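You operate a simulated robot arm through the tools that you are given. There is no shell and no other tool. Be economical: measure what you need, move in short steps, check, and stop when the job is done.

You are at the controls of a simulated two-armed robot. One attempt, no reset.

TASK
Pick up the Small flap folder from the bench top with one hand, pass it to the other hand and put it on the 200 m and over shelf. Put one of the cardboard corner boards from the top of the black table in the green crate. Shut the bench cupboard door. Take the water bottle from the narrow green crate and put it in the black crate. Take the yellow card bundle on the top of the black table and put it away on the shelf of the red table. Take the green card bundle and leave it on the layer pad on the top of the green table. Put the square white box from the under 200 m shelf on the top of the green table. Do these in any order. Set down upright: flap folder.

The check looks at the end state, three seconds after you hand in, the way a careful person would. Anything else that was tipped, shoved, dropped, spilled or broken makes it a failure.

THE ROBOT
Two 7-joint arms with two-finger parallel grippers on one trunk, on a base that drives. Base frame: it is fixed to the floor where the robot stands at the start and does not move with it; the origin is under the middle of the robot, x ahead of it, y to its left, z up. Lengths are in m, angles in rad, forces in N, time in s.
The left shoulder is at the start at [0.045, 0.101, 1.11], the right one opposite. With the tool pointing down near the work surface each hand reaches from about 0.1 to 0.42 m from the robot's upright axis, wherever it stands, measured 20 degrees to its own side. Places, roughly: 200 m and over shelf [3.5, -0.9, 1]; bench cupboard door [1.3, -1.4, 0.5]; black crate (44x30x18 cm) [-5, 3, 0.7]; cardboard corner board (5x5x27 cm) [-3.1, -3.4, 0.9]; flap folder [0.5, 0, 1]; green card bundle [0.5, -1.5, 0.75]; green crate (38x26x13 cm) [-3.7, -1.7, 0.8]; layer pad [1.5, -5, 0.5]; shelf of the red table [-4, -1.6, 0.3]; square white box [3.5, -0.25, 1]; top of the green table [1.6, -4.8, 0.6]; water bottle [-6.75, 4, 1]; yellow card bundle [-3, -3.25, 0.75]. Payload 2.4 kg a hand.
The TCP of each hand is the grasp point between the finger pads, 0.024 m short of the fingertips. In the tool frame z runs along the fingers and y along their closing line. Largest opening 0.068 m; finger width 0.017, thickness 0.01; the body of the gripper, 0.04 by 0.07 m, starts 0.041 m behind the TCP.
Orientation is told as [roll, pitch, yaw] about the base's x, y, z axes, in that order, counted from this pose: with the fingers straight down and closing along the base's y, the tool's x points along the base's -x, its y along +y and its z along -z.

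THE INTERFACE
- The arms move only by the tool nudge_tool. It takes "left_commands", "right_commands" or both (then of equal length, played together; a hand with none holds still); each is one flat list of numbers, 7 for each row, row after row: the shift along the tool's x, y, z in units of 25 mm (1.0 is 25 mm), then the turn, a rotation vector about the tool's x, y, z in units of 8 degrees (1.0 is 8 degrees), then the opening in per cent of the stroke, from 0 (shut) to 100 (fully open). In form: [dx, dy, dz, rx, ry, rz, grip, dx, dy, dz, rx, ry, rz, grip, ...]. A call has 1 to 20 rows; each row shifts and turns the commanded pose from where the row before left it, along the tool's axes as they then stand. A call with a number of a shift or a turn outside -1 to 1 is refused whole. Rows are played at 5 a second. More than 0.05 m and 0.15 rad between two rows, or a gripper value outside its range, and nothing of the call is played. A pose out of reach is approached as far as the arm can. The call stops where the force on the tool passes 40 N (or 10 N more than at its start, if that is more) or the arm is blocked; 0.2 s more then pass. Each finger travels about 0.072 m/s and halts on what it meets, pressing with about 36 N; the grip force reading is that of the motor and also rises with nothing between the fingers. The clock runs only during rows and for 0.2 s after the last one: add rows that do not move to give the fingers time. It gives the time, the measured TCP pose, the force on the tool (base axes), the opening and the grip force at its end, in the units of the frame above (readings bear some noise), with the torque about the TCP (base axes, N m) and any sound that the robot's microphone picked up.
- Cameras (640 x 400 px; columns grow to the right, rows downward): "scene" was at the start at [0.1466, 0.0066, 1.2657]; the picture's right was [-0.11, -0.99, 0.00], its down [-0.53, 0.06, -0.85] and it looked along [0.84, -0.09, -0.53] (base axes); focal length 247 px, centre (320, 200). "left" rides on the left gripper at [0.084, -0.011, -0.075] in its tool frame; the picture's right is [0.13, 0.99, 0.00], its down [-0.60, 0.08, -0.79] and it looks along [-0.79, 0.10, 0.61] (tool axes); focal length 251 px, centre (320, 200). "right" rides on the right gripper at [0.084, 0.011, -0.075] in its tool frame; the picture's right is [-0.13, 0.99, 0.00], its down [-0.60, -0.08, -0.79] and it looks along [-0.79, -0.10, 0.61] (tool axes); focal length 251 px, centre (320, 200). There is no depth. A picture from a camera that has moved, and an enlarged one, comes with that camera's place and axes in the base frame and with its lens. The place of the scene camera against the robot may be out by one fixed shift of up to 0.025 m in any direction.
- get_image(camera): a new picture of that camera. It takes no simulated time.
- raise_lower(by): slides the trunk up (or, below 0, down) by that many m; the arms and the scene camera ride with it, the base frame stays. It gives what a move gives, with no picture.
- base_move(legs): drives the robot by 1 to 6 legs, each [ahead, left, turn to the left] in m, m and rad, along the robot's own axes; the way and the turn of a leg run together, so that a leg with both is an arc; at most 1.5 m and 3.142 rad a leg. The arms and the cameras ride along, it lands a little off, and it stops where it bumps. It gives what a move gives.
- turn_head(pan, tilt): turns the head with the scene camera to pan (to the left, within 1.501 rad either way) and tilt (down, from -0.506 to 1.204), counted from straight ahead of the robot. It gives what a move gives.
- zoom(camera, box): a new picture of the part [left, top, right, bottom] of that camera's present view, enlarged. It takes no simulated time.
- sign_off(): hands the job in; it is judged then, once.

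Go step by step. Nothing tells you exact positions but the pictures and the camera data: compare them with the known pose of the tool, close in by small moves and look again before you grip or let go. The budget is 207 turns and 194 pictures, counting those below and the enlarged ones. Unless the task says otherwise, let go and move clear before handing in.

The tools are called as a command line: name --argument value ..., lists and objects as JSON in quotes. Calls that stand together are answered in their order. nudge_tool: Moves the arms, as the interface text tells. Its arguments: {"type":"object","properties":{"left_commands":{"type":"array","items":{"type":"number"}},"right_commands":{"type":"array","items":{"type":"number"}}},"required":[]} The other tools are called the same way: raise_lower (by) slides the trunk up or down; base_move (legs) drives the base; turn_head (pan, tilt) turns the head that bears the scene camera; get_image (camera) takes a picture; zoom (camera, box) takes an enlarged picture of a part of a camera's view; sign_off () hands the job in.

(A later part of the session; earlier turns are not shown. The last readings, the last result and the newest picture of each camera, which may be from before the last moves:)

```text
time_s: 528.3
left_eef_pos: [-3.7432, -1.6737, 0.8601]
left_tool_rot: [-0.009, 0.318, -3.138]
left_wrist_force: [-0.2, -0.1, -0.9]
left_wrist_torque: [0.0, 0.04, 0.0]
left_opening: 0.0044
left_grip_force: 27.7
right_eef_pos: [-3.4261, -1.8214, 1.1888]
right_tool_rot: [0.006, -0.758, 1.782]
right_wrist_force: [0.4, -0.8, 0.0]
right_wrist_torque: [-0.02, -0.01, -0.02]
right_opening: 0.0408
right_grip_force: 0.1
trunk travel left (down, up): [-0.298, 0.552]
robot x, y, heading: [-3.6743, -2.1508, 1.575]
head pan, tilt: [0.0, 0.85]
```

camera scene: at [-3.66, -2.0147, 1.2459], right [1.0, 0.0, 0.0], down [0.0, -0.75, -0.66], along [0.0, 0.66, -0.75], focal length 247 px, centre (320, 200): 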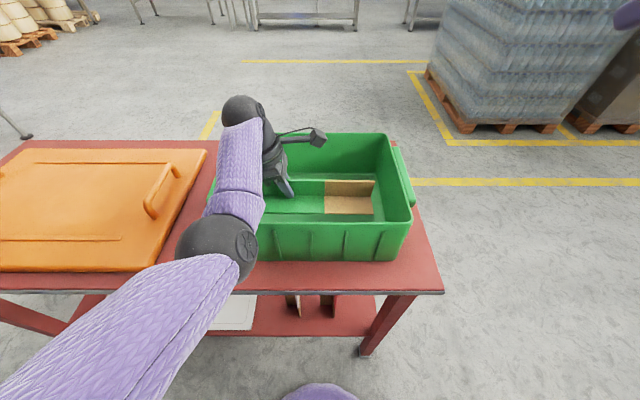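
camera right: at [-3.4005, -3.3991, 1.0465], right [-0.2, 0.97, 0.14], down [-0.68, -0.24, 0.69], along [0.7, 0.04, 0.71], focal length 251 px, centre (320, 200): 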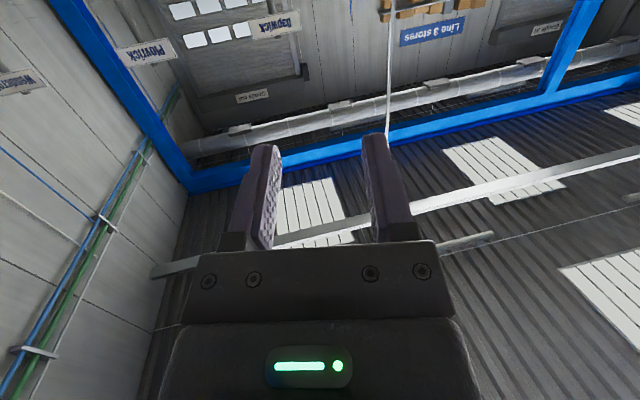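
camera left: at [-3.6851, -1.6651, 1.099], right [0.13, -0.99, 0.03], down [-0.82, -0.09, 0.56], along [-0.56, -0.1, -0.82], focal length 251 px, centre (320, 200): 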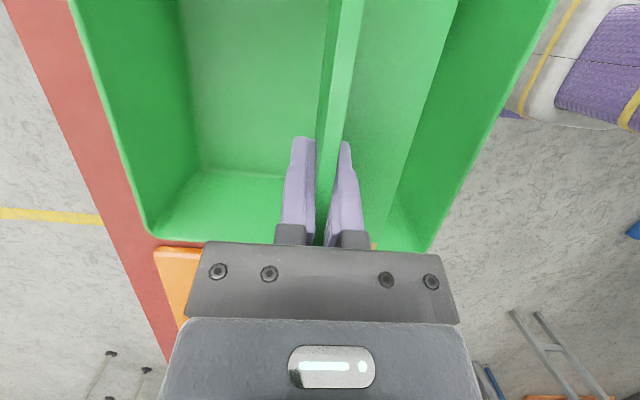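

raise_lower --by -0.012

raise_lower --by -0.01

get_image --camera "left"

```text
time_s: 528.9
left_eef_pos: [-3.7421, -1.6758, 0.8468]
left_tool_rot: [-0.008, 0.318, -3.136]
left_wrist_force: [0.2, 0.0, 0.0]
left_wrist_torque: [0.01, 0.02, 0.0]
left_opening: 0.0047
left_grip_force: 27.8
right_eef_pos: [-3.4262, -1.8222, 1.1774]
right_tool_rot: [0.005, -0.754, 1.782]
right_wrist_force: [0.4, 0.1, -0.3]
right_wrist_torque: [-0.01, 0.0, -0.01]
right_opening: 0.0408
right_grip_force: 0.0
trunk travel left (down, up): [-0.286, 0.564]
robot x, y, heading: [-3.6714, -2.1499, 1.572]
head pan, tilt: [0.0, 0.85]
```

```text
time_s: 529.5
left_eef_pos: [-3.7429, -1.6758, 0.8413]
left_tool_rot: [-0.017, 0.318, -3.137]
left_wrist_force: [0.6, 0.8, 4.8]
left_wrist_torque: [-0.18, -1.02, 0.18]
left_opening: 0.0046
left_grip_force: 28.0
right_eef_pos: [-3.4269, -1.8242, 1.1692]
right_tool_rot: [0.006, -0.759, 1.782]
right_wrist_force: [0.1, -0.3, 0.4]
right_wrist_torque: [0.03, 0.03, -0.03]
right_opening: 0.0408
right_grip_force: 0.1
trunk travel left (down, up): [-0.276, 0.574]
robot x, y, heading: [-3.6731, -2.1526, 1.57]
head pan, tilt: [0.0, 0.85]
```

```text
46 pictures are left
camera left: at [-3.6859, -1.6674, 0.9389], right [0.13, -0.99, 0.02], down [-0.82, -0.09, 0.56], along [-0.56, -0.09, -0.83], focal length 251 px, centre (320, 200)
```

left: 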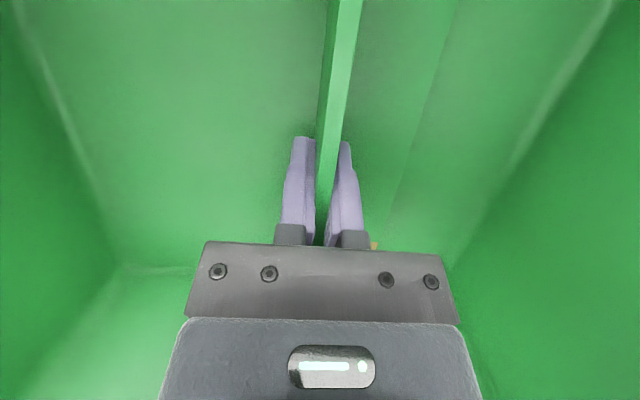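

Board touches the crate floor. I'm opening a little and lifting out.

nudge_tool --left_commands '[0, 0, 0, 0, 0, 0, 15, 0, 0, 0, 0, 0, 0, 35, 0, 0, 0, 0, 0, 0, 45, 0, 0, 0, 0, 0, 0, 45]'

raise_lower --by 0.3

get_image --camera "left"

get_image --camera "scene"

```text
time_s: 530.5
left_eef_pos: [-3.7437, -1.6778, 0.8409]
left_tool_rot: [-0.017, 0.317, -3.14]
left_wrist_force: [0.3, -0.2, -0.1]
left_wrist_torque: [0.01, 0.03, 0.0]
left_opening: 0.0306
left_grip_force: 0.1
right_eef_pos: [-3.427, -1.8255, 1.1685]
right_tool_rot: [0.007, -0.76, 1.782]
right_wrist_force: [-0.3, -0.1, 0.4]
right_wrist_torque: [-0.01, 0.0, 0.02]
right_opening: 0.0408
right_grip_force: 0.0
trunk travel left (down, up): [-0.276, 0.574]
robot x, y, heading: [-3.673, -2.1506, 1.577]
head pan, tilt: [0.0, 0.85]
```

```text
time_s: 533.5
left_eef_pos: [-3.7432, -1.6757, 1.1378]
left_tool_rot: [-0.009, 0.317, -3.136]
left_wrist_force: [0.3, 0.1, 0.6]
left_wrist_torque: [-0.05, 0.01, 0.02]
left_opening: 0.0309
left_grip_force: 0.1
right_eef_pos: [-3.4257, -1.8208, 1.4676]
right_tool_rot: [0.007, -0.757, 1.782]
right_wrist_force: [-0.1, -1.0, 0.5]
right_wrist_torque: [0.0, -0.01, -0.03]
right_opening: 0.0408
right_grip_force: 0.1
trunk travel left (down, up): [-0.576, 0.274]
robot x, y, heading: [-3.6752, -2.1501, 1.572]
head pan, tilt: [0.0, 0.85]
```

```text
45 pictures are left
camera left: at [-3.6851, -1.6649, 1.2348], right [0.13, -0.99, 0.03], down [-0.82, -0.09, 0.56], along [-0.56, -0.1, -0.82], focal length 251 px, centre (320, 200)
```

left: 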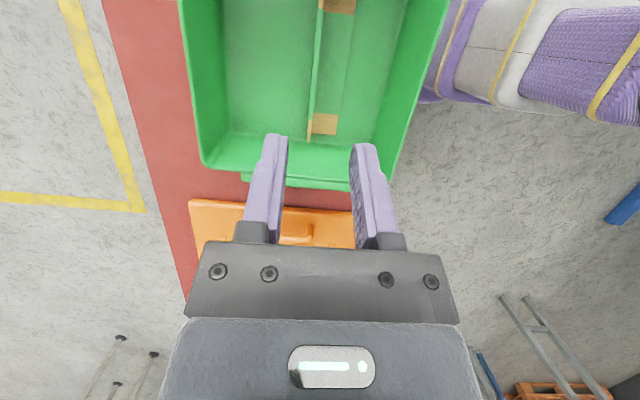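

```text
44 pictures are left
camera scene: at [-3.6598, -2.0423, 1.4931], right [1.0, 0.0, 0.0], down [0.0, -0.75, -0.66], along [0.0, 0.66, -0.75], focal length 247 px, centre (320, 200)
```

scene: 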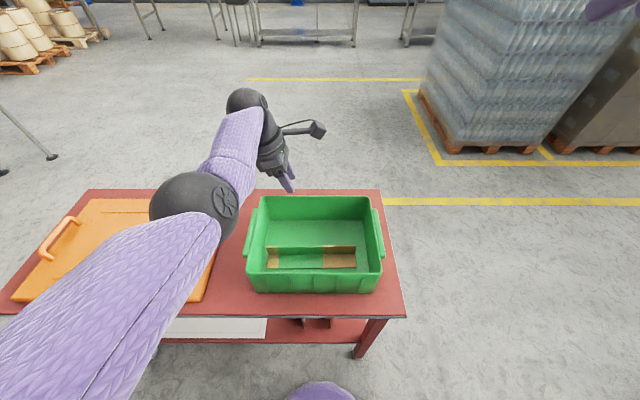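

The board lies in the green crate. Now for the bottle: backing out, driving west and then north, and looking ahead.

base_move --legs '[[-0.3, 0, 0], [0, 1.55, 0], [1.5, 0, 0], [0.8, 0, 0]]'

turn_head --pan 0.1 --tilt 0.3

get_image --camera "scene"

```text
refused: 1.55 is not a number from -1.5 to 1.5
```

```text
time_s: 534.5
left_eef_pos: [-3.7437, -1.675, 1.1376]
left_tool_rot: [-0.008, 0.315, -3.138]
left_wrist_force: [-0.5, -0.3, 0.2]
left_wrist_torque: [0.01, 0.01, 0.0]
left_opening: 0.0308
left_grip_force: 0.0
right_eef_pos: [-3.4255, -1.8212, 1.4665]
right_tool_rot: [0.007, -0.756, 1.782]
right_wrist_force: [-0.3, 0.5, 0.0]
right_wrist_torque: [-0.02, 0.01, -0.01]
right_opening: 0.0409
right_grip_force: 0.1
trunk travel left (down, up): [-0.576, 0.274]
robot x, y, heading: [-3.6735, -2.1512, 1.571]
head pan, tilt: [0.099, 0.3]
```

```text
43 pictures are left
camera scene: at [-3.6692, -2.0277, 1.5414], right [0.99, 0.1, 0.0], down [0.03, -0.3, -0.95], along [-0.1, 0.95, -0.3], focal length 247 px, centre (320, 200)
```

scene: 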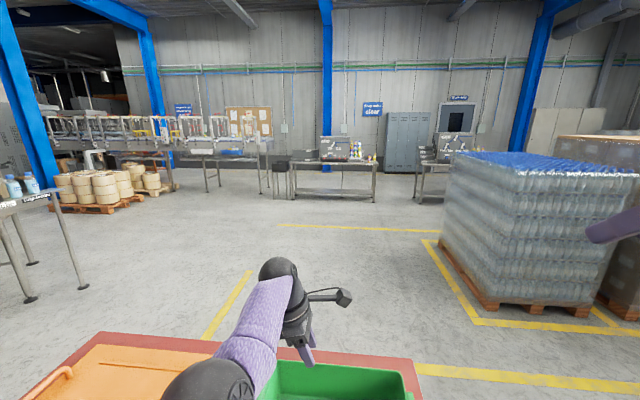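

That drive was refused for leg length, but this view is useful. I'm zooming on the far tables.

zoom --camera "scene" --box '[30, 90, 300, 220]'

base_move --legs '[[-0.3, 0, 0], [0, 1.45, 0], [1.5, 0, 0], [1.0, 0, 0]]'

turn_head --pan 0.2 --tilt 0.3

get_image --camera "scene"

```text
2.37 times, centred on (165, 155) of scene
camera zoom: at [-3.6692, -2.0277, 1.5414], right [0.99, 0.1, 0.0], down [0.03, -0.3, -0.95], along [-0.1, 0.95, -0.3], focal length 586 px, centre (687, 307)
```

zoom: 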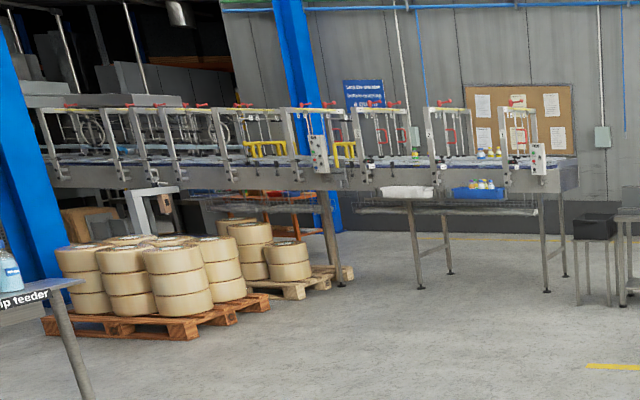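

```text
time_s: 555.1
left_eef_pos: [-5.26, 0.5052, 1.138]
left_tool_rot: [-0.008, 0.315, -3.092]
left_wrist_force: [-0.7, -0.1, 0.2]
left_wrist_torque: [-0.01, -0.01, 0.01]
left_opening: 0.0305
left_grip_force: 0.0
right_eef_pos: [-4.9357, 0.3736, 1.467]
right_tool_rot: [0.006, -0.756, 1.829]
right_wrist_force: [-0.2, 1.3, -0.3]
right_wrist_torque: [0.01, -0.03, 0.01]
right_opening: 0.0408
right_grip_force: 0.1
trunk travel left (down, up): [-0.576, 0.274]
robot x, y, heading: [-5.1702, 0.0322, 1.622]
head pan, tilt: [0.099, 0.3]
```

```text
time_s: 555.8
left_eef_pos: [-5.2601, 0.5068, 1.1379]
left_tool_rot: [-0.008, 0.317, -3.092]
left_wrist_force: [0.3, -0.2, 0.0]
left_wrist_torque: [0.03, -0.04, 0.0]
left_opening: 0.0305
left_grip_force: 0.1
right_eef_pos: [-4.937, 0.375, 1.4667]
right_tool_rot: [0.008, -0.756, 1.83]
right_wrist_force: [0.9, -0.2, 0.1]
right_wrist_torque: [0.03, 0.0, 0.0]
right_opening: 0.0409
right_grip_force: 0.0
trunk travel left (down, up): [-0.576, 0.274]
robot x, y, heading: [-5.1675, 0.0313, 1.619]
head pan, tilt: [0.201, 0.3]
```

```text
41 pictures are left
camera scene: at [-5.1778, 0.1545, 1.5415], right [0.97, 0.25, 0.0], down [0.07, -0.29, -0.96], along [-0.24, 0.93, -0.3], focal length 247 px, centre (320, 200)
```

scene: 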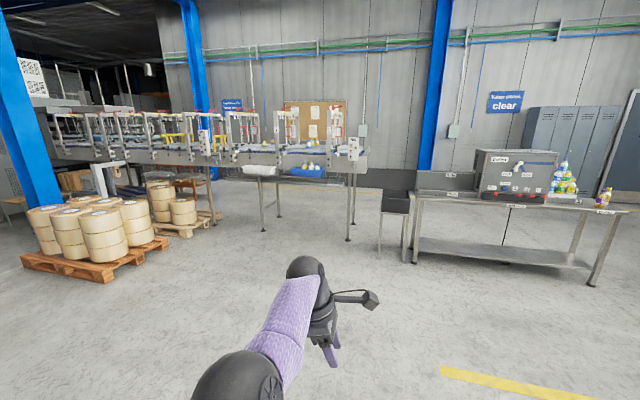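

The black crate sits on a small stand at the right. I'm zooming on the conveyor for the narrow green crate.

zoom --camera "scene" --box '[190, 100, 430, 250]'

```text
2.67 times, centred on (310, 175) of scene
camera zoom: at [-5.1778, 0.1545, 1.5415], right [0.97, 0.25, 0.0], down [0.07, -0.29, -0.96], along [-0.24, 0.93, -0.3], focal length 660 px, centre (347, 267)
```

zoom: 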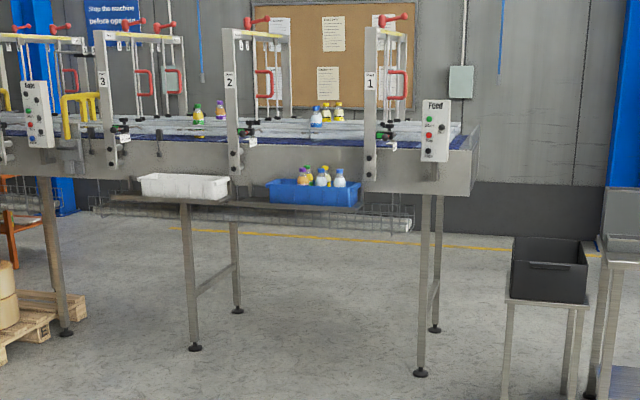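

The black crate is at about (-5.0, 3.0). The narrow green crate isn't visible yet, so I'm raising the camera and driving closer to the conveyor.

base_move --legs '[[1.2, 0.5, -0.05], [0.9, 0.55, 0]]'

raise_lower --by 0.26

turn_head --pan 0.1 --tilt 0.4

get_image --camera "scene"

```text
time_s: 567.3
left_eef_pos: [-6.3359, 2.5915, 1.1363]
left_tool_rot: [-0.009, 0.317, -3.129]
left_wrist_force: [-0.7, 0.3, -0.9]
left_wrist_torque: [-0.02, 0.0, -0.01]
left_opening: 0.0309
left_grip_force: 0.0
right_eef_pos: [-6.0178, 2.4479, 1.4671]
right_tool_rot: [0.007, -0.755, 1.792]
right_wrist_force: [1.1, -0.1, -0.7]
right_wrist_torque: [-0.01, 0.01, -0.02]
right_opening: 0.0409
right_grip_force: 0.0
trunk travel left (down, up): [-0.576, 0.274]
robot x, y, heading: [-6.26, 2.11, 1.578]
head pan, tilt: [0.201, 0.3]
```

```text
time_s: 570.0
left_eef_pos: [-6.3357, 2.5911, 1.3979]
left_tool_rot: [-0.009, 0.315, -3.127]
left_wrist_force: [-1.1, 0.4, 0.3]
left_wrist_torque: [0.0, -0.01, 0.02]
left_opening: 0.0305
left_grip_force: 0.0
right_eef_pos: [-6.0173, 2.447, 1.7267]
right_tool_rot: [0.007, -0.756, 1.79]
right_wrist_force: [0.1, -0.2, -0.4]
right_wrist_torque: [-0.02, -0.02, 0.0]
right_opening: 0.0408
right_grip_force: 0.1
trunk travel left (down, up): [-0.836, 0.014]
robot x, y, heading: [-6.2608, 2.1132, 1.582]
head pan, tilt: [0.201, 0.3]
```

```text
time_s: 570.7
left_eef_pos: [-6.3367, 2.5923, 1.397]
left_tool_rot: [-0.008, 0.318, -3.128]
left_wrist_force: [0.9, 0.7, 0.6]
left_wrist_torque: [-0.01, -0.03, 0.03]
left_opening: 0.031
left_grip_force: 0.0
right_eef_pos: [-6.0174, 2.4478, 1.7271]
right_tool_rot: [0.007, -0.756, 1.791]
right_wrist_force: [0.3, 0.0, -0.6]
right_wrist_torque: [0.0, 0.01, 0.01]
right_opening: 0.0408
right_grip_force: 0.0
trunk travel left (down, up): [-0.836, 0.014]
robot x, y, heading: [-6.2642, 2.1177, 1.582]
head pan, tilt: [0.099, 0.4]
```

```text
39 pictures are left
camera scene: at [-6.2585, 2.2337, 1.7924], right [0.99, 0.11, 0.0], down [0.04, -0.39, -0.92], along [-0.1, 0.92, -0.39], focal length 247 px, centre (320, 200)
```

scene: 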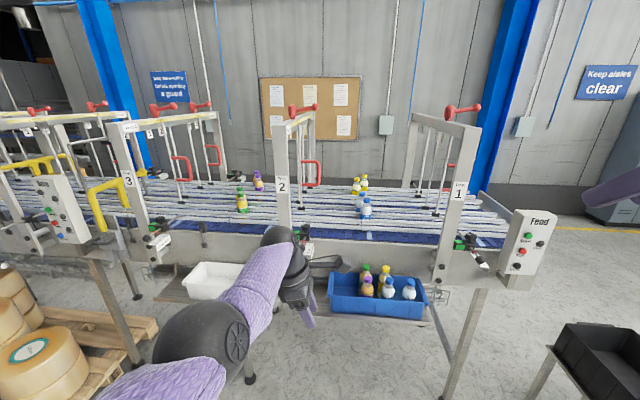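

zoom --camera "scene" --box '[170, 130, 440, 330]'

```text
2.00 times, centred on (305, 230) of scene
camera zoom: at [-6.2585, 2.2337, 1.7924], right [0.99, 0.11, 0.0], down [0.04, -0.39, -0.92], along [-0.1, 0.92, -0.39], focal length 495 px, centre (350, 140)
```

zoom: 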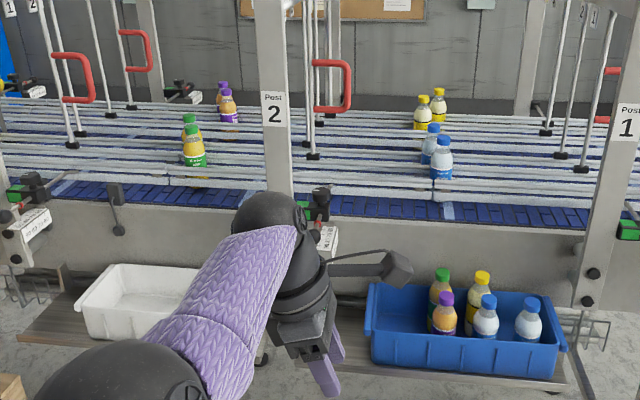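

No narrow green crate in sight here; it may be hidden behind Post 2 or my arm. I'm shifting left and looking again, also farther to the left.

base_move --legs '[[0, 0.45, 0]]'

turn_head --pan -0.05 --tilt 0.45

get_image --camera "scene"

turn_head --pan 0.9 --tilt 0.35

get_image --camera "scene"

```text
time_s: 573.3
left_eef_pos: [-6.7664, 2.5872, 1.3975]
left_tool_rot: [-0.008, 0.319, -3.131]
left_wrist_force: [-0.4, -0.2, -0.1]
left_wrist_torque: [0.02, 0.03, 0.02]
left_opening: 0.0306
left_grip_force: 0.1
right_eef_pos: [-6.4482, 2.4422, 1.7269]
right_tool_rot: [0.007, -0.756, 1.789]
right_wrist_force: [-0.1, 0.5, -0.3]
right_wrist_torque: [-0.04, 0.0, 0.0]
right_opening: 0.0407
right_grip_force: 0.0
trunk travel left (down, up): [-0.836, 0.014]
robot x, y, heading: [-6.6902, 2.1092, 1.584]
head pan, tilt: [0.099, 0.4]
```

```text
time_s: 574.0
left_eef_pos: [-6.7657, 2.5862, 1.3988]
left_tool_rot: [-0.007, 0.318, -3.131]
left_wrist_force: [0.4, -0.2, 0.3]
left_wrist_torque: [-0.01, -0.01, 0.04]
left_opening: 0.0305
left_grip_force: 0.1
right_eef_pos: [-6.4475, 2.4416, 1.727]
right_tool_rot: [0.008, -0.757, 1.789]
right_wrist_force: [-0.2, 0.2, -0.3]
right_wrist_torque: [0.02, 0.0, 0.01]
right_opening: 0.0409
right_grip_force: 0.1
trunk travel left (down, up): [-0.836, 0.014]
robot x, y, heading: [-6.6905, 2.1129, 1.584]
head pan, tilt: [-0.051, 0.45]
```

```text
37 pictures are left
camera scene: at [-6.6759, 2.2285, 1.7877], right [1.0, -0.04, 0.0], down [-0.02, -0.43, -0.9], along [0.04, 0.9, -0.44], focal length 247 px, centre (320, 200)
```

scene: 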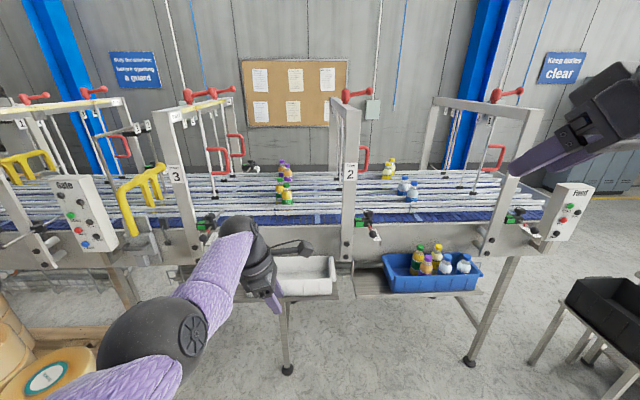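

```text
time_s: 575.2
left_eef_pos: [-6.7663, 2.5873, 1.3976]
left_tool_rot: [-0.008, 0.317, -3.132]
left_wrist_force: [0.0, 0.3, 0.5]
left_wrist_torque: [0.01, 0.0, 0.01]
left_opening: 0.0305
left_grip_force: 0.0
right_eef_pos: [-6.448, 2.4435, 1.7272]
right_tool_rot: [0.008, -0.757, 1.791]
right_wrist_force: [-0.8, -0.7, 0.1]
right_wrist_torque: [-0.02, 0.01, -0.01]
right_opening: 0.0409
right_grip_force: 0.1
trunk travel left (down, up): [-0.836, 0.014]
robot x, y, heading: [-6.6941, 2.1104, 1.577]
head pan, tilt: [0.901, 0.351]
```

```text
36 pictures are left
camera scene: at [-6.7528, 2.1939, 1.7969], right [0.61, 0.79, 0.0], down [0.27, -0.21, -0.94], along [-0.74, 0.58, -0.34], focal length 247 px, centre (320, 200)
```

scene: 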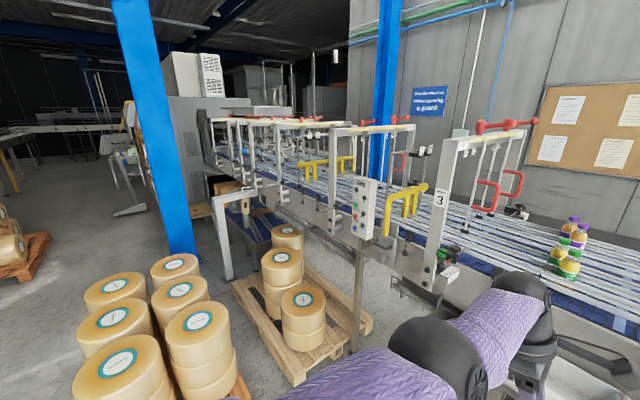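

The crate must be on the conveyor's far side (y≈4). The way round is through the ~0.9 m gap between the two tables at x≈-2.65; I'm driving there with the arms held high.

base_move --legs '[[-0.1, -1.5, 0], [0, -1.5, 0], [0, -1.0, 0]]'

turn_head --pan 0.0 --tilt 0.45

get_image --camera "scene"

```text
refused: leg 1 is longer than a leg can be; nothing moved
```

```text
time_s: 576.4
left_eef_pos: [-6.7654, 2.5876, 1.3976]
left_tool_rot: [-0.008, 0.317, -3.132]
left_wrist_force: [-0.5, 0.4, -1.0]
left_wrist_torque: [0.01, 0.02, 0.01]
left_opening: 0.0304
left_grip_force: 0.0
right_eef_pos: [-6.448, 2.4406, 1.7256]
right_tool_rot: [0.006, -0.755, 1.789]
right_wrist_force: [-0.7, -0.4, -0.6]
right_wrist_torque: [0.0, 0.02, -0.01]
right_opening: 0.0407
right_grip_force: 0.1
trunk travel left (down, up): [-0.836, 0.014]
robot x, y, heading: [-6.6902, 2.1083, 1.582]
head pan, tilt: [0.0, 0.45]
```

```text
35 pictures are left
camera scene: at [-6.6804, 2.2286, 1.7877], right [1.0, 0.01, 0.0], down [0.0, -0.44, -0.9], along [-0.01, 0.9, -0.44], focal length 247 px, centre (320, 200)
```

scene: 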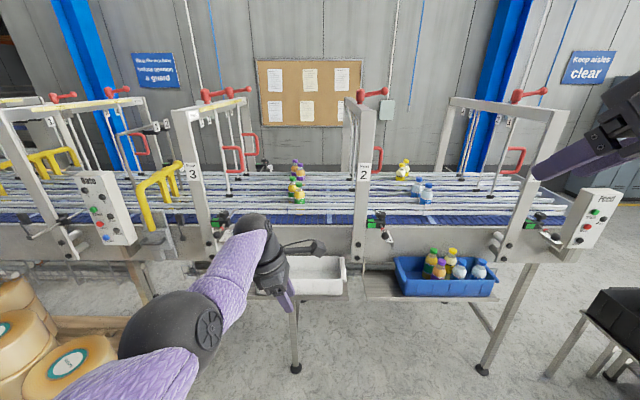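

Leg was a hair too long; repeating with shorter legs.

base_move --legs '[[-0.1, -1.4, 0], [0, -1.4, 0], [0, -1.25, 0]]'

get_image --camera "scene"

```text
time_s: 596.0
left_eef_pos: [-2.7426, 2.6688, 1.3978]
left_tool_rot: [-0.009, 0.314, -3.038]
left_wrist_force: [0.3, -0.7, 0.3]
left_wrist_torque: [0.0, -0.02, -0.02]
left_opening: 0.0305
left_grip_force: 0.0
right_eef_pos: [-2.4128, 2.5548, 1.7268]
right_tool_rot: [0.007, -0.757, 1.884]
right_wrist_force: [-0.6, -0.3, 0.6]
right_wrist_torque: [0.01, 0.0, -0.02]
right_opening: 0.0408
right_grip_force: 0.1
trunk travel left (down, up): [-0.836, 0.014]
robot x, y, heading: [-2.6249, 2.1988, 1.677]
head pan, tilt: [0.0, 0.45]
```

```text
34 pictures are left
camera scene: at [-2.6217, 2.3192, 1.7877], right [0.99, 0.1, 0.0], down [0.05, -0.43, -0.9], along [-0.09, 0.9, -0.44], focal length 247 px, centre (320, 200)
```

scene: 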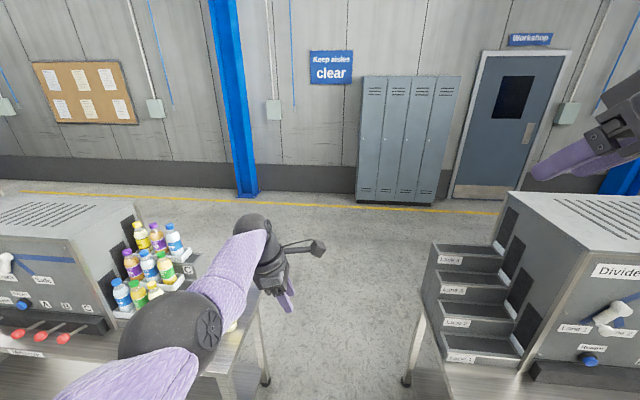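

The gap between the tables is 0.92 m, centred at x≈-2.61. I'm squaring up and driving through.

base_move --legs '[[0, 0, -0.105], [1.2, 0, 0], [1.1, 0, 0], [0, 0, 1.57], [1.4, 0, 0]]'

turn_head --pan 0.3 --tilt 0.35

get_image --camera "scene"

```text
time_s: 618.3
left_eef_pos: [-4.4769, 4.4084, 1.3975]
left_tool_rot: [-0.009, 0.316, -1.538]
left_wrist_force: [-0.3, 0.1, 0.0]
left_wrist_torque: [0.05, 0.0, 0.02]
left_opening: 0.0305
left_grip_force: 0.1
right_eef_pos: [-4.3393, 4.729, 1.728]
right_tool_rot: [0.007, -0.755, -2.905]
right_wrist_force: [0.3, -0.6, 0.2]
right_wrist_torque: [0.01, 0.01, 0.0]
right_opening: 0.041
right_grip_force: 0.0
trunk travel left (down, up): [-0.836, 0.014]
robot x, y, heading: [-4.0026, 4.4863, -3.115]
head pan, tilt: [0.0, 0.45]
```

```text
time_s: 619.1
left_eef_pos: [-4.4765, 4.4084, 1.3971]
left_tool_rot: [-0.009, 0.317, -1.539]
left_wrist_force: [0.6, 0.5, 0.4]
left_wrist_torque: [0.01, 0.02, -0.02]
left_opening: 0.0306
left_grip_force: 0.0
right_eef_pos: [-4.3384, 4.7287, 1.7266]
right_tool_rot: [0.008, -0.756, -2.904]
right_wrist_force: [0.2, 0.0, -0.1]
right_wrist_torque: [0.02, -0.01, 0.01]
right_opening: 0.0407
right_grip_force: 0.1
trunk travel left (down, up): [-0.836, 0.014]
robot x, y, heading: [-4.0032, 4.4903, -3.109]
head pan, tilt: [0.3, 0.351]
```

```text
33 pictures are left
camera scene: at [-4.0866, 4.4768, 1.7969], right [-0.32, 0.95, 0.0], down [0.33, 0.11, -0.94], along [-0.89, -0.3, -0.34], focal length 247 px, centre (320, 200)
```

scene: 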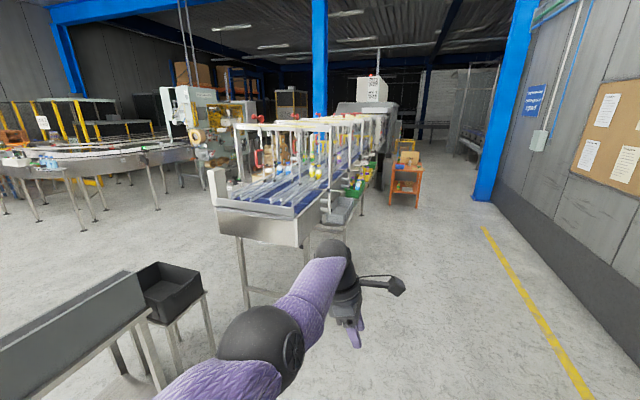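

From behind I can see trays along the conveyor's back, one of them green with bottles. Zooming.

zoom --camera "scene" --box '[300, 130, 430, 260]'

```text
3.08 times, centred on (365, 195) of scene
camera zoom: at [-4.0866, 4.4768, 1.7969], right [-0.32, 0.95, 0.0], down [0.33, 0.11, -0.94], along [-0.89, -0.3, -0.34], focal length 761 px, centre (182, 215)
```

zoom: 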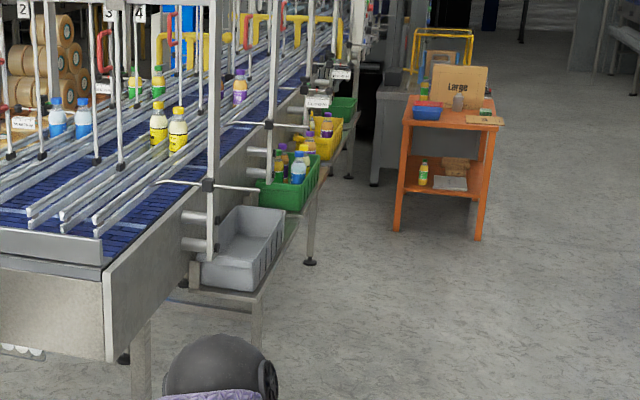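

The green crate holding bottles is at about (-6.74, 4.0), matching the hint. I'm driving along behind the conveyor and turning to face it.

base_move --legs '[[0, -0.4, 0], [1.4, 0, 0], [1.3, 0, -0.03], [0, 0, 1.54]]'

turn_head --pan 0.0 --tilt 0.7

get_image --camera "scene"

```text
time_s: 638.1
left_eef_pos: [-6.7471, 4.4409, 1.3977]
left_tool_rot: [-0.009, 0.317, -0.152]
left_wrist_force: [-0.4, -0.6, -0.4]
left_wrist_torque: [-0.04, -0.02, 0.02]
left_opening: 0.0306
left_grip_force: 0.2
right_eef_pos: [-7.0394, 4.6364, 1.7265]
right_tool_rot: [0.006, -0.754, -1.517]
right_wrist_force: [0.0, -0.9, -0.2]
right_wrist_torque: [0.01, -0.04, -0.01]
right_opening: 0.0406
right_grip_force: 0.1
trunk travel left (down, up): [-0.836, 0.014]
robot x, y, heading: [-6.7436, 4.9243, -1.723]
head pan, tilt: [0.3, 0.351]
```

```text
time_s: 639.0
left_eef_pos: [-6.748, 4.4411, 1.398]
left_tool_rot: [-0.009, 0.318, -0.154]
left_wrist_force: [-0.1, -0.6, -0.6]
left_wrist_torque: [-0.01, 0.0, 0.0]
left_opening: 0.0308
left_grip_force: 0.1
right_eef_pos: [-7.0389, 4.6356, 1.7261]
right_tool_rot: [0.006, -0.755, -1.517]
right_wrist_force: [0.0, -0.1, -0.5]
right_wrist_torque: [-0.01, 0.06, -0.02]
right_opening: 0.0406
right_grip_force: 0.0
trunk travel left (down, up): [-0.836, 0.014]
robot x, y, heading: [-6.7395, 4.9244, -1.72]
head pan, tilt: [0.0, 0.7]
```

```text
31 pictures are left
camera scene: at [-6.7437, 4.8453, 1.7656], right [-0.99, 0.15, 0.0], down [0.1, 0.64, -0.77], along [-0.12, -0.76, -0.64], focal length 247 px, centre (320, 200)
```

scene: 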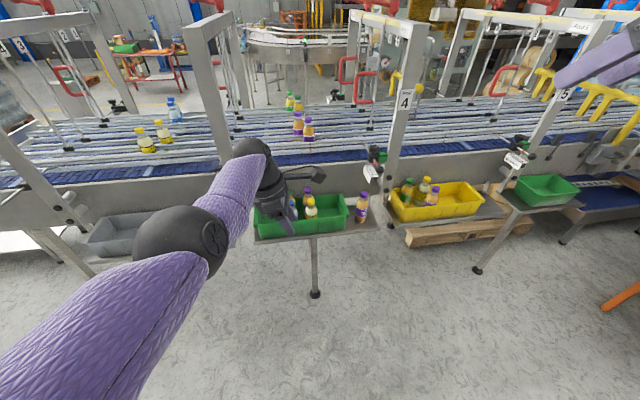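

zoom --camera "scene" --box '[240, 170, 390, 270]'

```text
4.00 times, centred on (315, 220) of scene
camera zoom: at [-6.7437, 4.8453, 1.7656], right [-0.99, 0.15, 0.0], down [0.1, 0.64, -0.77], along [-0.12, -0.76, -0.64], focal length 990 px, centre (340, 120)
```

zoom: 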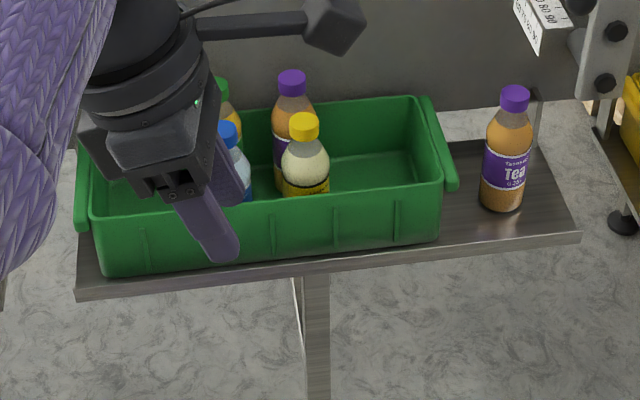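

The water bottle (blue cap) stands in the green crate right where my left hand hovers in view. I'm setting the left hand vertical with its camera toward me, squaring the robot and coming closer.

nudge_tool --left_commands '[0, 0, 0, 0, -0.76, 0, 60, 0, 0, 0, 0, -0.75, 0, 60, 0, 0, 0, 0, -0.75, 0, 60, 0, 0, 0, 0, 0, 1, 60, 0, 0, 0, 0, 0, 1, 60, 0, 0, 0, 0, 0, 1, 60, 0, 0, 0, 0, 0, 1, 60, 0, 0, 0, 0, 0, 1, 60, 0, 0, 0, 0, 0, 1, 60, 0, 0, 0, 0, 0, 1, 60, 0, 0, 0, 0, 0, 1, 60, 0, 0, 0, 0, 0, 1, 60, 0, 0, 0, 0, 0, 1, 60, 0, 0, 0, 0, 0, 1, 60, 0, 0, 0, 0, 0, 0.25, 60, 0, 0, 0, 0, 0, 0, 60]'

raise_lower --by -0.15

base_move --legs '[[0.28, -0.06, 0.15]]'

get_image --camera "left"

get_image --camera "scene"

```text
time_s: 642.4
left_eef_pos: [-6.7461, 4.4489, 1.3986]
left_tool_rot: [-0.002, -0.009, -1.72]
left_wrist_force: [-0.6, -0.3, -0.8]
left_wrist_torque: [0.02, -0.01, 0.01]
left_opening: 0.0409
left_grip_force: 0.1
left hand out of reach, approached as far as the arm can: row 2, 4
right_eef_pos: [-7.0382, 4.6365, 1.7261]
right_tool_rot: [0.008, -0.755, -1.516]
right_wrist_force: [-0.1, -0.2, 0.5]
right_wrist_torque: [0.0, 0.01, 0.0]
right_opening: 0.0408
right_grip_force: 0.0
trunk travel left (down, up): [-0.836, 0.014]
robot x, y, heading: [-6.7432, 4.9257, -1.723]
head pan, tilt: [0.0, 0.7]
```

```text
time_s: 644.1
left_eef_pos: [-6.7462, 4.4481, 1.2477]
left_tool_rot: [-0.001, -0.006, -1.719]
left_wrist_force: [0.0, 0.3, 0.4]
left_wrist_torque: [0.03, -0.01, -0.02]
left_opening: 0.0406
left_grip_force: 0.2
right_eef_pos: [-7.0386, 4.636, 1.5768]
right_tool_rot: [0.007, -0.755, -1.516]
right_wrist_force: [0.7, 0.3, 0.3]
right_wrist_torque: [0.01, -0.01, -0.01]
right_opening: 0.0407
right_grip_force: 0.0
trunk travel left (down, up): [-0.686, 0.164]
robot x, y, heading: [-6.7395, 4.9231, -1.726]
head pan, tilt: [0.0, 0.7]
```

```text
time_s: 646.1
left_eef_pos: [-6.7555, 4.1765, 1.2483]
left_tool_rot: [0.001, -0.008, -1.569]
left_wrist_force: [-0.2, 0.4, 0.2]
left_wrist_torque: [0.01, 0.01, 0.01]
left_opening: 0.0406
left_grip_force: 0.0
right_eef_pos: [-7.0729, 4.3174, 1.577]
right_tool_rot: [0.01, -0.755, -1.364]
right_wrist_force: [0.4, -1.0, -0.7]
right_wrist_torque: [0.02, 0.02, 0.0]
right_opening: 0.0409
right_grip_force: 0.2
trunk travel left (down, up): [-0.686, 0.164]
robot x, y, heading: [-6.8225, 4.648, -1.572]
head pan, tilt: [0.0, 0.7]
```

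```text
29 pictures are left
camera left: at [-6.7648, 4.2607, 1.3228], right [0.99, 0.13, 0.0], down [0.08, -0.6, 0.8], along [0.1, -0.79, -0.6], focal length 251 px, centre (320, 200)
```

left: 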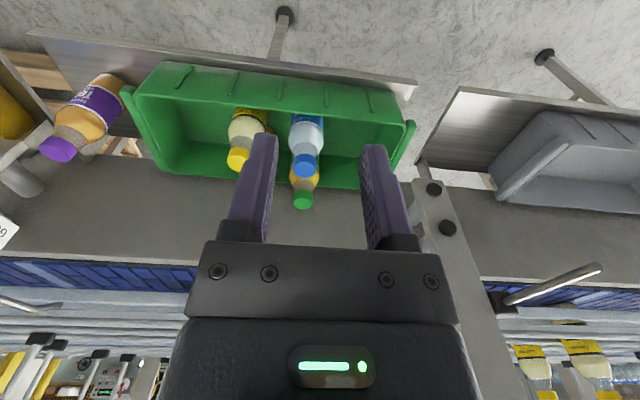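

```text
28 pictures are left
camera scene: at [-6.8101, 4.5666, 1.6154], right [-1.0, 0.0, 0.0], down [0.0, 0.64, -0.76], along [0.0, -0.76, -0.64], focal length 247 px, centre (320, 200)
```

scene: 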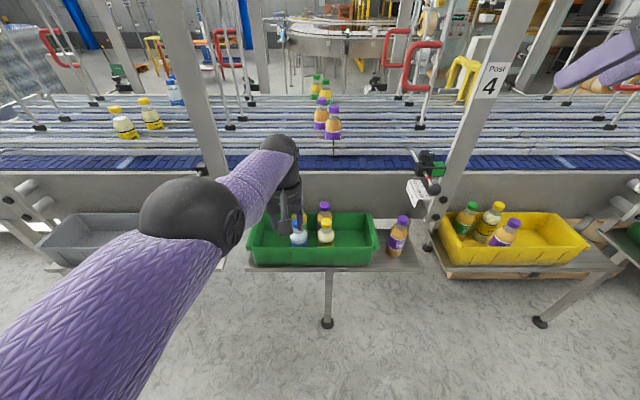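

The cap appears near (-6.757, 4.07, 1.12). I'm moving 8 cm forward for a second look before descending.

base_move --legs '[[0.08, 0, 0]]'

get_image --camera "left"

```text
time_s: 647.2
left_eef_pos: [-6.7569, 4.0977, 1.248]
left_tool_rot: [0.0, -0.004, -1.571]
left_wrist_force: [-0.8, 0.1, -0.7]
left_wrist_torque: [0.05, -0.03, 0.04]
left_opening: 0.0408
left_grip_force: 0.1
right_eef_pos: [-7.0726, 4.2393, 1.577]
right_tool_rot: [0.01, -0.754, -1.366]
right_wrist_force: [1.3, -0.3, -0.4]
right_wrist_torque: [0.02, 0.02, -0.02]
right_opening: 0.041
right_grip_force: 0.0
trunk travel left (down, up): [-0.686, 0.164]
robot x, y, heading: [-6.8281, 4.5679, -1.572]
head pan, tilt: [0.0, 0.7]
```

```text
27 pictures are left
camera left: at [-6.7655, 4.1814, 1.3226], right [0.99, 0.13, 0.0], down [0.08, -0.6, 0.8], along [0.1, -0.79, -0.6], focal length 251 px, centre (320, 200)
```

left: 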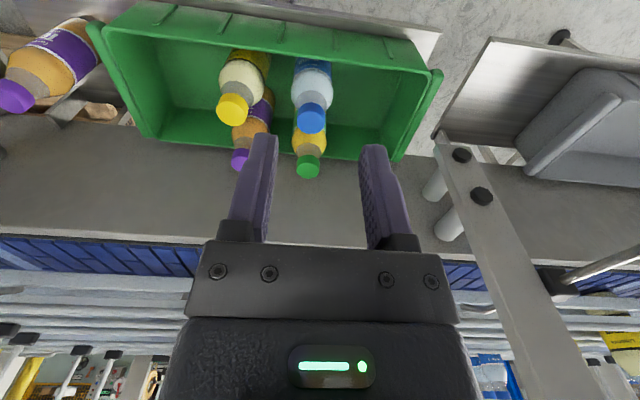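

Triangulated: cap at (-6.755, 4.012, 1.077); neighbours 8 cm away. I'm moving over it and descending with fingers 60 % open.

base_move --legs '[[0.085, 0, 0]]'

raise_lower --by -0.11

get_image --camera "left"

```text
time_s: 648.2
left_eef_pos: [-6.7545, 4.0111, 1.2472]
left_tool_rot: [-0.001, -0.007, -1.57]
left_wrist_force: [-0.2, 0.2, 0.1]
left_wrist_torque: [0.0, 0.01, -0.03]
left_opening: 0.0407
left_grip_force: 0.0
right_eef_pos: [-7.0729, 4.1511, 1.577]
right_tool_rot: [0.007, -0.756, -1.365]
right_wrist_force: [0.1, -0.6, -0.4]
right_wrist_torque: [0.01, 0.0, 0.03]
right_opening: 0.0407
right_grip_force: 0.0
trunk travel left (down, up): [-0.686, 0.164]
robot x, y, heading: [-6.823, 4.4823, -1.57]
head pan, tilt: [0.0, 0.7]
```

```text
time_s: 649.7
left_eef_pos: [-6.7553, 4.0099, 1.1372]
left_tool_rot: [0.0, -0.002, -1.568]
left_wrist_force: [-0.3, 1.0, -0.2]
left_wrist_torque: [0.0, 0.0, -0.05]
left_opening: 0.0409
left_grip_force: 0.0
right_eef_pos: [-7.072, 4.1524, 1.4674]
right_tool_rot: [0.008, -0.755, -1.365]
right_wrist_force: [-0.1, -0.6, -0.3]
right_wrist_torque: [-0.05, 0.0, -0.01]
right_opening: 0.0408
right_grip_force: 0.1
trunk travel left (down, up): [-0.576, 0.274]
robot x, y, heading: [-6.8234, 4.4805, -1.57]
head pan, tilt: [0.0, 0.7]
```

```text
26 pictures are left
camera left: at [-6.7655, 4.0936, 1.2119], right [0.99, 0.13, 0.0], down [0.08, -0.6, 0.79], along [0.1, -0.79, -0.61], focal length 251 px, centre (320, 200)
```

left: 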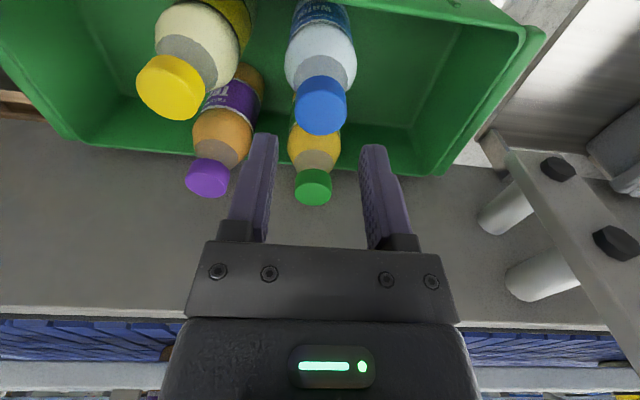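

Perfectly centred over the blue cap. I'm descending 6.2 cm and closing.

raise_lower --by -0.062

get_image --camera "left"

```text
time_s: 650.7
left_eef_pos: [-6.756, 4.0077, 1.071]
left_tool_rot: [0.0, 0.005, -1.569]
left_wrist_force: [0.1, 0.2, 0.0]
left_wrist_torque: [-0.02, 0.0, 0.0]
left_opening: 0.0435
left_grip_force: 25.1
right_eef_pos: [-7.0719, 4.1532, 1.4049]
right_tool_rot: [0.006, -0.757, -1.366]
right_wrist_force: [-0.4, -0.4, -0.1]
right_wrist_torque: [-0.04, 0.03, -0.02]
right_opening: 0.0405
right_grip_force: 0.1
trunk travel left (down, up): [-0.514, 0.336]
robot x, y, heading: [-6.8226, 4.485, -1.572]
head pan, tilt: [0.0, 0.7]
```

```text
25 pictures are left
camera left: at [-6.7658, 4.0914, 1.1475], right [0.99, 0.13, 0.0], down [0.08, -0.61, 0.79], along [0.1, -0.78, -0.61], focal length 251 px, centre (320, 200)
```

left: 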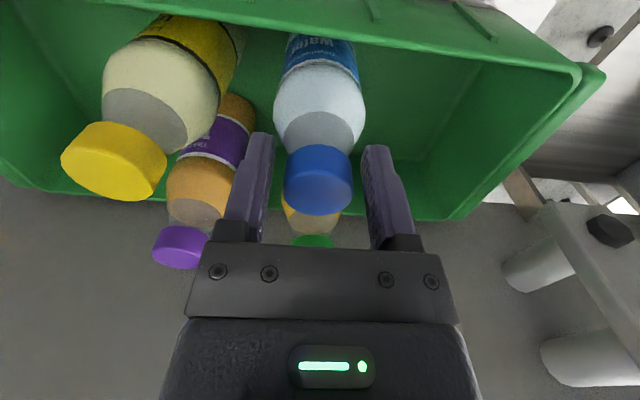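

The fingertips rest on the bottle's shoulder, so I'll rise 1.3 cm to grip just the cap, then close and lift a bit.

raise_lower --by 0.012

nudge_tool --left_commands '[0, 0, 0, 0, 0, 0, 30, 0, 0, 0, 0, 0, 0, 0, 0, 0, 0, 0, 0, 0, 0, 0, 0, 0, 0, 0, 0, 0]'

raise_lower --by 0.05

get_image --camera "left"

```text
time_s: 651.3
left_eef_pos: [-6.7556, 4.0088, 1.0842]
left_tool_rot: [0.001, 0.007, -1.569]
left_wrist_force: [0.4, 0.2, -2.3]
left_wrist_torque: [0.01, 0.03, 0.02]
left_opening: 0.0432
left_grip_force: 35.5
right_eef_pos: [-7.0735, 4.1529, 1.4163]
right_tool_rot: [0.008, -0.755, -1.363]
right_wrist_force: [-0.5, -0.2, 0.2]
right_wrist_torque: [-0.02, -0.01, 0.02]
right_opening: 0.0407
right_grip_force: 0.0
trunk travel left (down, up): [-0.526, 0.324]
robot x, y, heading: [-6.8273, 4.4771, -1.567]
head pan, tilt: [0.0, 0.7]
```

```text
time_s: 652.3
left_eef_pos: [-6.7559, 4.0089, 1.0842]
left_tool_rot: [-0.001, 0.007, -1.57]
left_wrist_force: [-0.5, 0.4, -1.8]
left_wrist_torque: [-0.01, 0.01, 0.01]
left_opening: 0.0431
left_grip_force: 36.0
right_eef_pos: [-7.0728, 4.1529, 1.4175]
right_tool_rot: [0.007, -0.756, -1.363]
right_wrist_force: [-0.2, 0.2, 0.2]
right_wrist_torque: [-0.04, -0.03, -0.02]
right_opening: 0.0407
right_grip_force: 0.1
trunk travel left (down, up): [-0.526, 0.324]
robot x, y, heading: [-6.8271, 4.4822, -1.575]
head pan, tilt: [0.0, 0.7]
```

```text
time_s: 653.2
left_eef_pos: [-6.7562, 4.0096, 1.1341]
left_tool_rot: [0.001, 0.004, -1.57]
left_wrist_force: [-0.6, 0.1, -2.8]
left_wrist_torque: [0.01, 0.01, 0.0]
left_opening: 0.0431
left_grip_force: 35.7
right_eef_pos: [-7.0736, 4.1526, 1.4653]
right_tool_rot: [0.006, -0.756, -1.366]
right_wrist_force: [1.4, -0.4, -0.2]
right_wrist_torque: [0.04, 0.01, 0.0]
right_opening: 0.0408
right_grip_force: 0.1
trunk travel left (down, up): [-0.576, 0.274]
robot x, y, heading: [-6.8222, 4.4843, -1.573]
head pan, tilt: [0.0, 0.7]
```

```text
24 pictures are left
camera left: at [-6.7656, 4.0923, 1.2099], right [0.99, 0.13, 0.0], down [0.08, -0.61, 0.79], along [0.1, -0.78, -0.61], focal length 251 px, centre (320, 200)
```

left: 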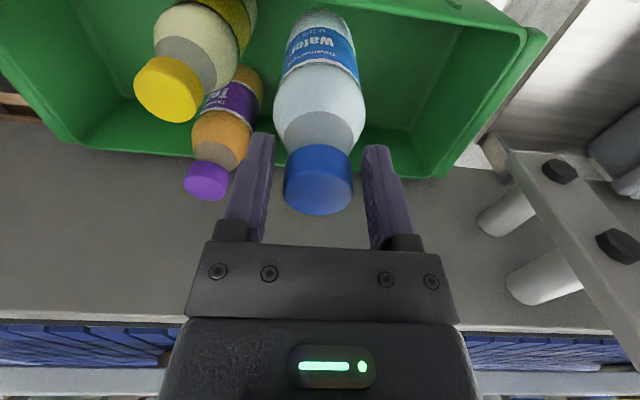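

The bottle is held by its cap (2.8 N). I'm raising it high and driving back the way I came, first back and east.

raise_lower --by 0.26

base_move --legs '[[-0.45, 0, 0], [0, 1.4, 0], [0, 1.4, 0], [0, 1.35, 0]]'

```text
time_s: 655.9
left_eef_pos: [-6.7561, 4.0119, 1.3984]
left_tool_rot: [0.001, -0.004, -1.57]
left_wrist_force: [0.4, 0.2, -2.4]
left_wrist_torque: [0.02, 0.0, 0.03]
left_opening: 0.043
left_grip_force: 35.6
right_eef_pos: [-7.0729, 4.1527, 1.7272]
right_tool_rot: [0.007, -0.755, -1.364]
right_wrist_force: [-0.2, -0.5, 0.1]
right_wrist_torque: [0.0, 0.02, 0.01]
right_opening: 0.0408
right_grip_force: 0.1
trunk travel left (down, up): [-0.836, 0.014]
robot x, y, heading: [-6.8243, 4.4846, -1.575]
head pan, tilt: [0.0, 0.7]
```

```text
time_s: 678.4
left_eef_pos: [-2.5375, 4.4691, 1.3994]
left_tool_rot: [0.0, -0.006, -1.539]
left_wrist_force: [0.0, -0.8, -2.8]
left_wrist_torque: [0.01, 0.0, 0.0]
left_opening: 0.0423
left_grip_force: 35.9
right_eef_pos: [-2.8589, 4.6001, 1.7271]
right_tool_rot: [0.006, -0.756, -1.336]
right_wrist_force: [0.5, -0.8, -0.5]
right_wrist_torque: [-0.04, 0.0, 0.03]
right_opening: 0.0409
right_grip_force: 0.0
trunk travel left (down, up): [-0.836, 0.014]
robot x, y, heading: [-2.6186, 4.939, -1.544]
head pan, tilt: [0.0, 0.7]
```

At the gap; squaring up, driving south through it, then west along the tables' front.

base_move --legs '[[0, 0, -0.027], [1.35, 0, 0], [1.35, 0, 0]]'

base_move --legs '[[0, -1.3, 0], [0, -1.1, 0], [0, 0, 3.12]]'

turn_head --pan 0.0 --tilt 0.7

get_image --camera "scene"

```text
time_s: 691.8
left_eef_pos: [-2.5348, 1.7761, 1.3993]
left_tool_rot: [0.0, -0.006, -1.553]
left_wrist_force: [-0.6, -0.4, -2.5]
left_wrist_torque: [0.0, 0.0, 0.0]
left_opening: 0.0415
left_grip_force: 36.0
right_eef_pos: [-2.8557, 1.913, 1.7267]
right_tool_rot: [0.007, -0.755, -1.349]
right_wrist_force: [-0.2, 0.2, 0.3]
right_wrist_torque: [-0.01, -0.01, 0.0]
right_opening: 0.0407
right_grip_force: 0.0
trunk travel left (down, up): [-0.836, 0.014]
robot x, y, heading: [-2.6111, 2.246, -1.56]
head pan, tilt: [0.0, 0.7]
```

```text
time_s: 710.8
left_eef_pos: [-5.0259, 2.7438, 1.3996]
left_tool_rot: [0.0, -0.006, 1.515]
left_wrist_force: [0.1, 1.0, -2.6]
left_wrist_torque: [-0.03, -0.01, 0.01]
left_opening: 0.0412
left_grip_force: 36.1
right_eef_pos: [-4.7178, 2.5836, 1.7271]
right_tool_rot: [0.007, -0.756, 1.718]
right_wrist_force: [0.1, -0.8, -0.5]
right_wrist_torque: [0.0, 0.0, -0.02]
right_opening: 0.0408
right_grip_force: 0.1
trunk travel left (down, up): [-0.836, 0.014]
robot x, y, heading: [-4.9875, 2.2708, 1.511]
head pan, tilt: [0.0, 0.7]
```

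```text
time_s: 711.4
left_eef_pos: [-5.0261, 2.7421, 1.399]
left_tool_rot: [-0.001, -0.003, 1.515]
left_wrist_force: [-0.6, -0.5, -3.2]
left_wrist_torque: [-0.05, -0.02, 0.0]
left_opening: 0.0406
left_grip_force: 35.6
right_eef_pos: [-4.7175, 2.5828, 1.7268]
right_tool_rot: [0.007, -0.757, 1.721]
right_wrist_force: [0.0, -0.2, -0.6]
right_wrist_torque: [0.02, 0.01, 0.02]
right_opening: 0.0409
right_grip_force: 0.1
trunk travel left (down, up): [-0.836, 0.014]
robot x, y, heading: [-4.9845, 2.2664, 1.508]
head pan, tilt: [0.0, 0.7]
```

```text
23 pictures are left
camera scene: at [-4.9661, 2.3803, 1.7655], right [1.0, -0.06, 0.0], down [-0.04, -0.64, -0.76], along [0.05, 0.76, -0.64], focal length 247 px, centre (320, 200)
```

scene: 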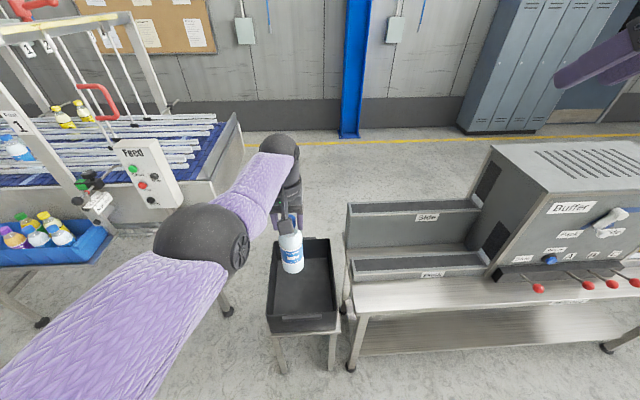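

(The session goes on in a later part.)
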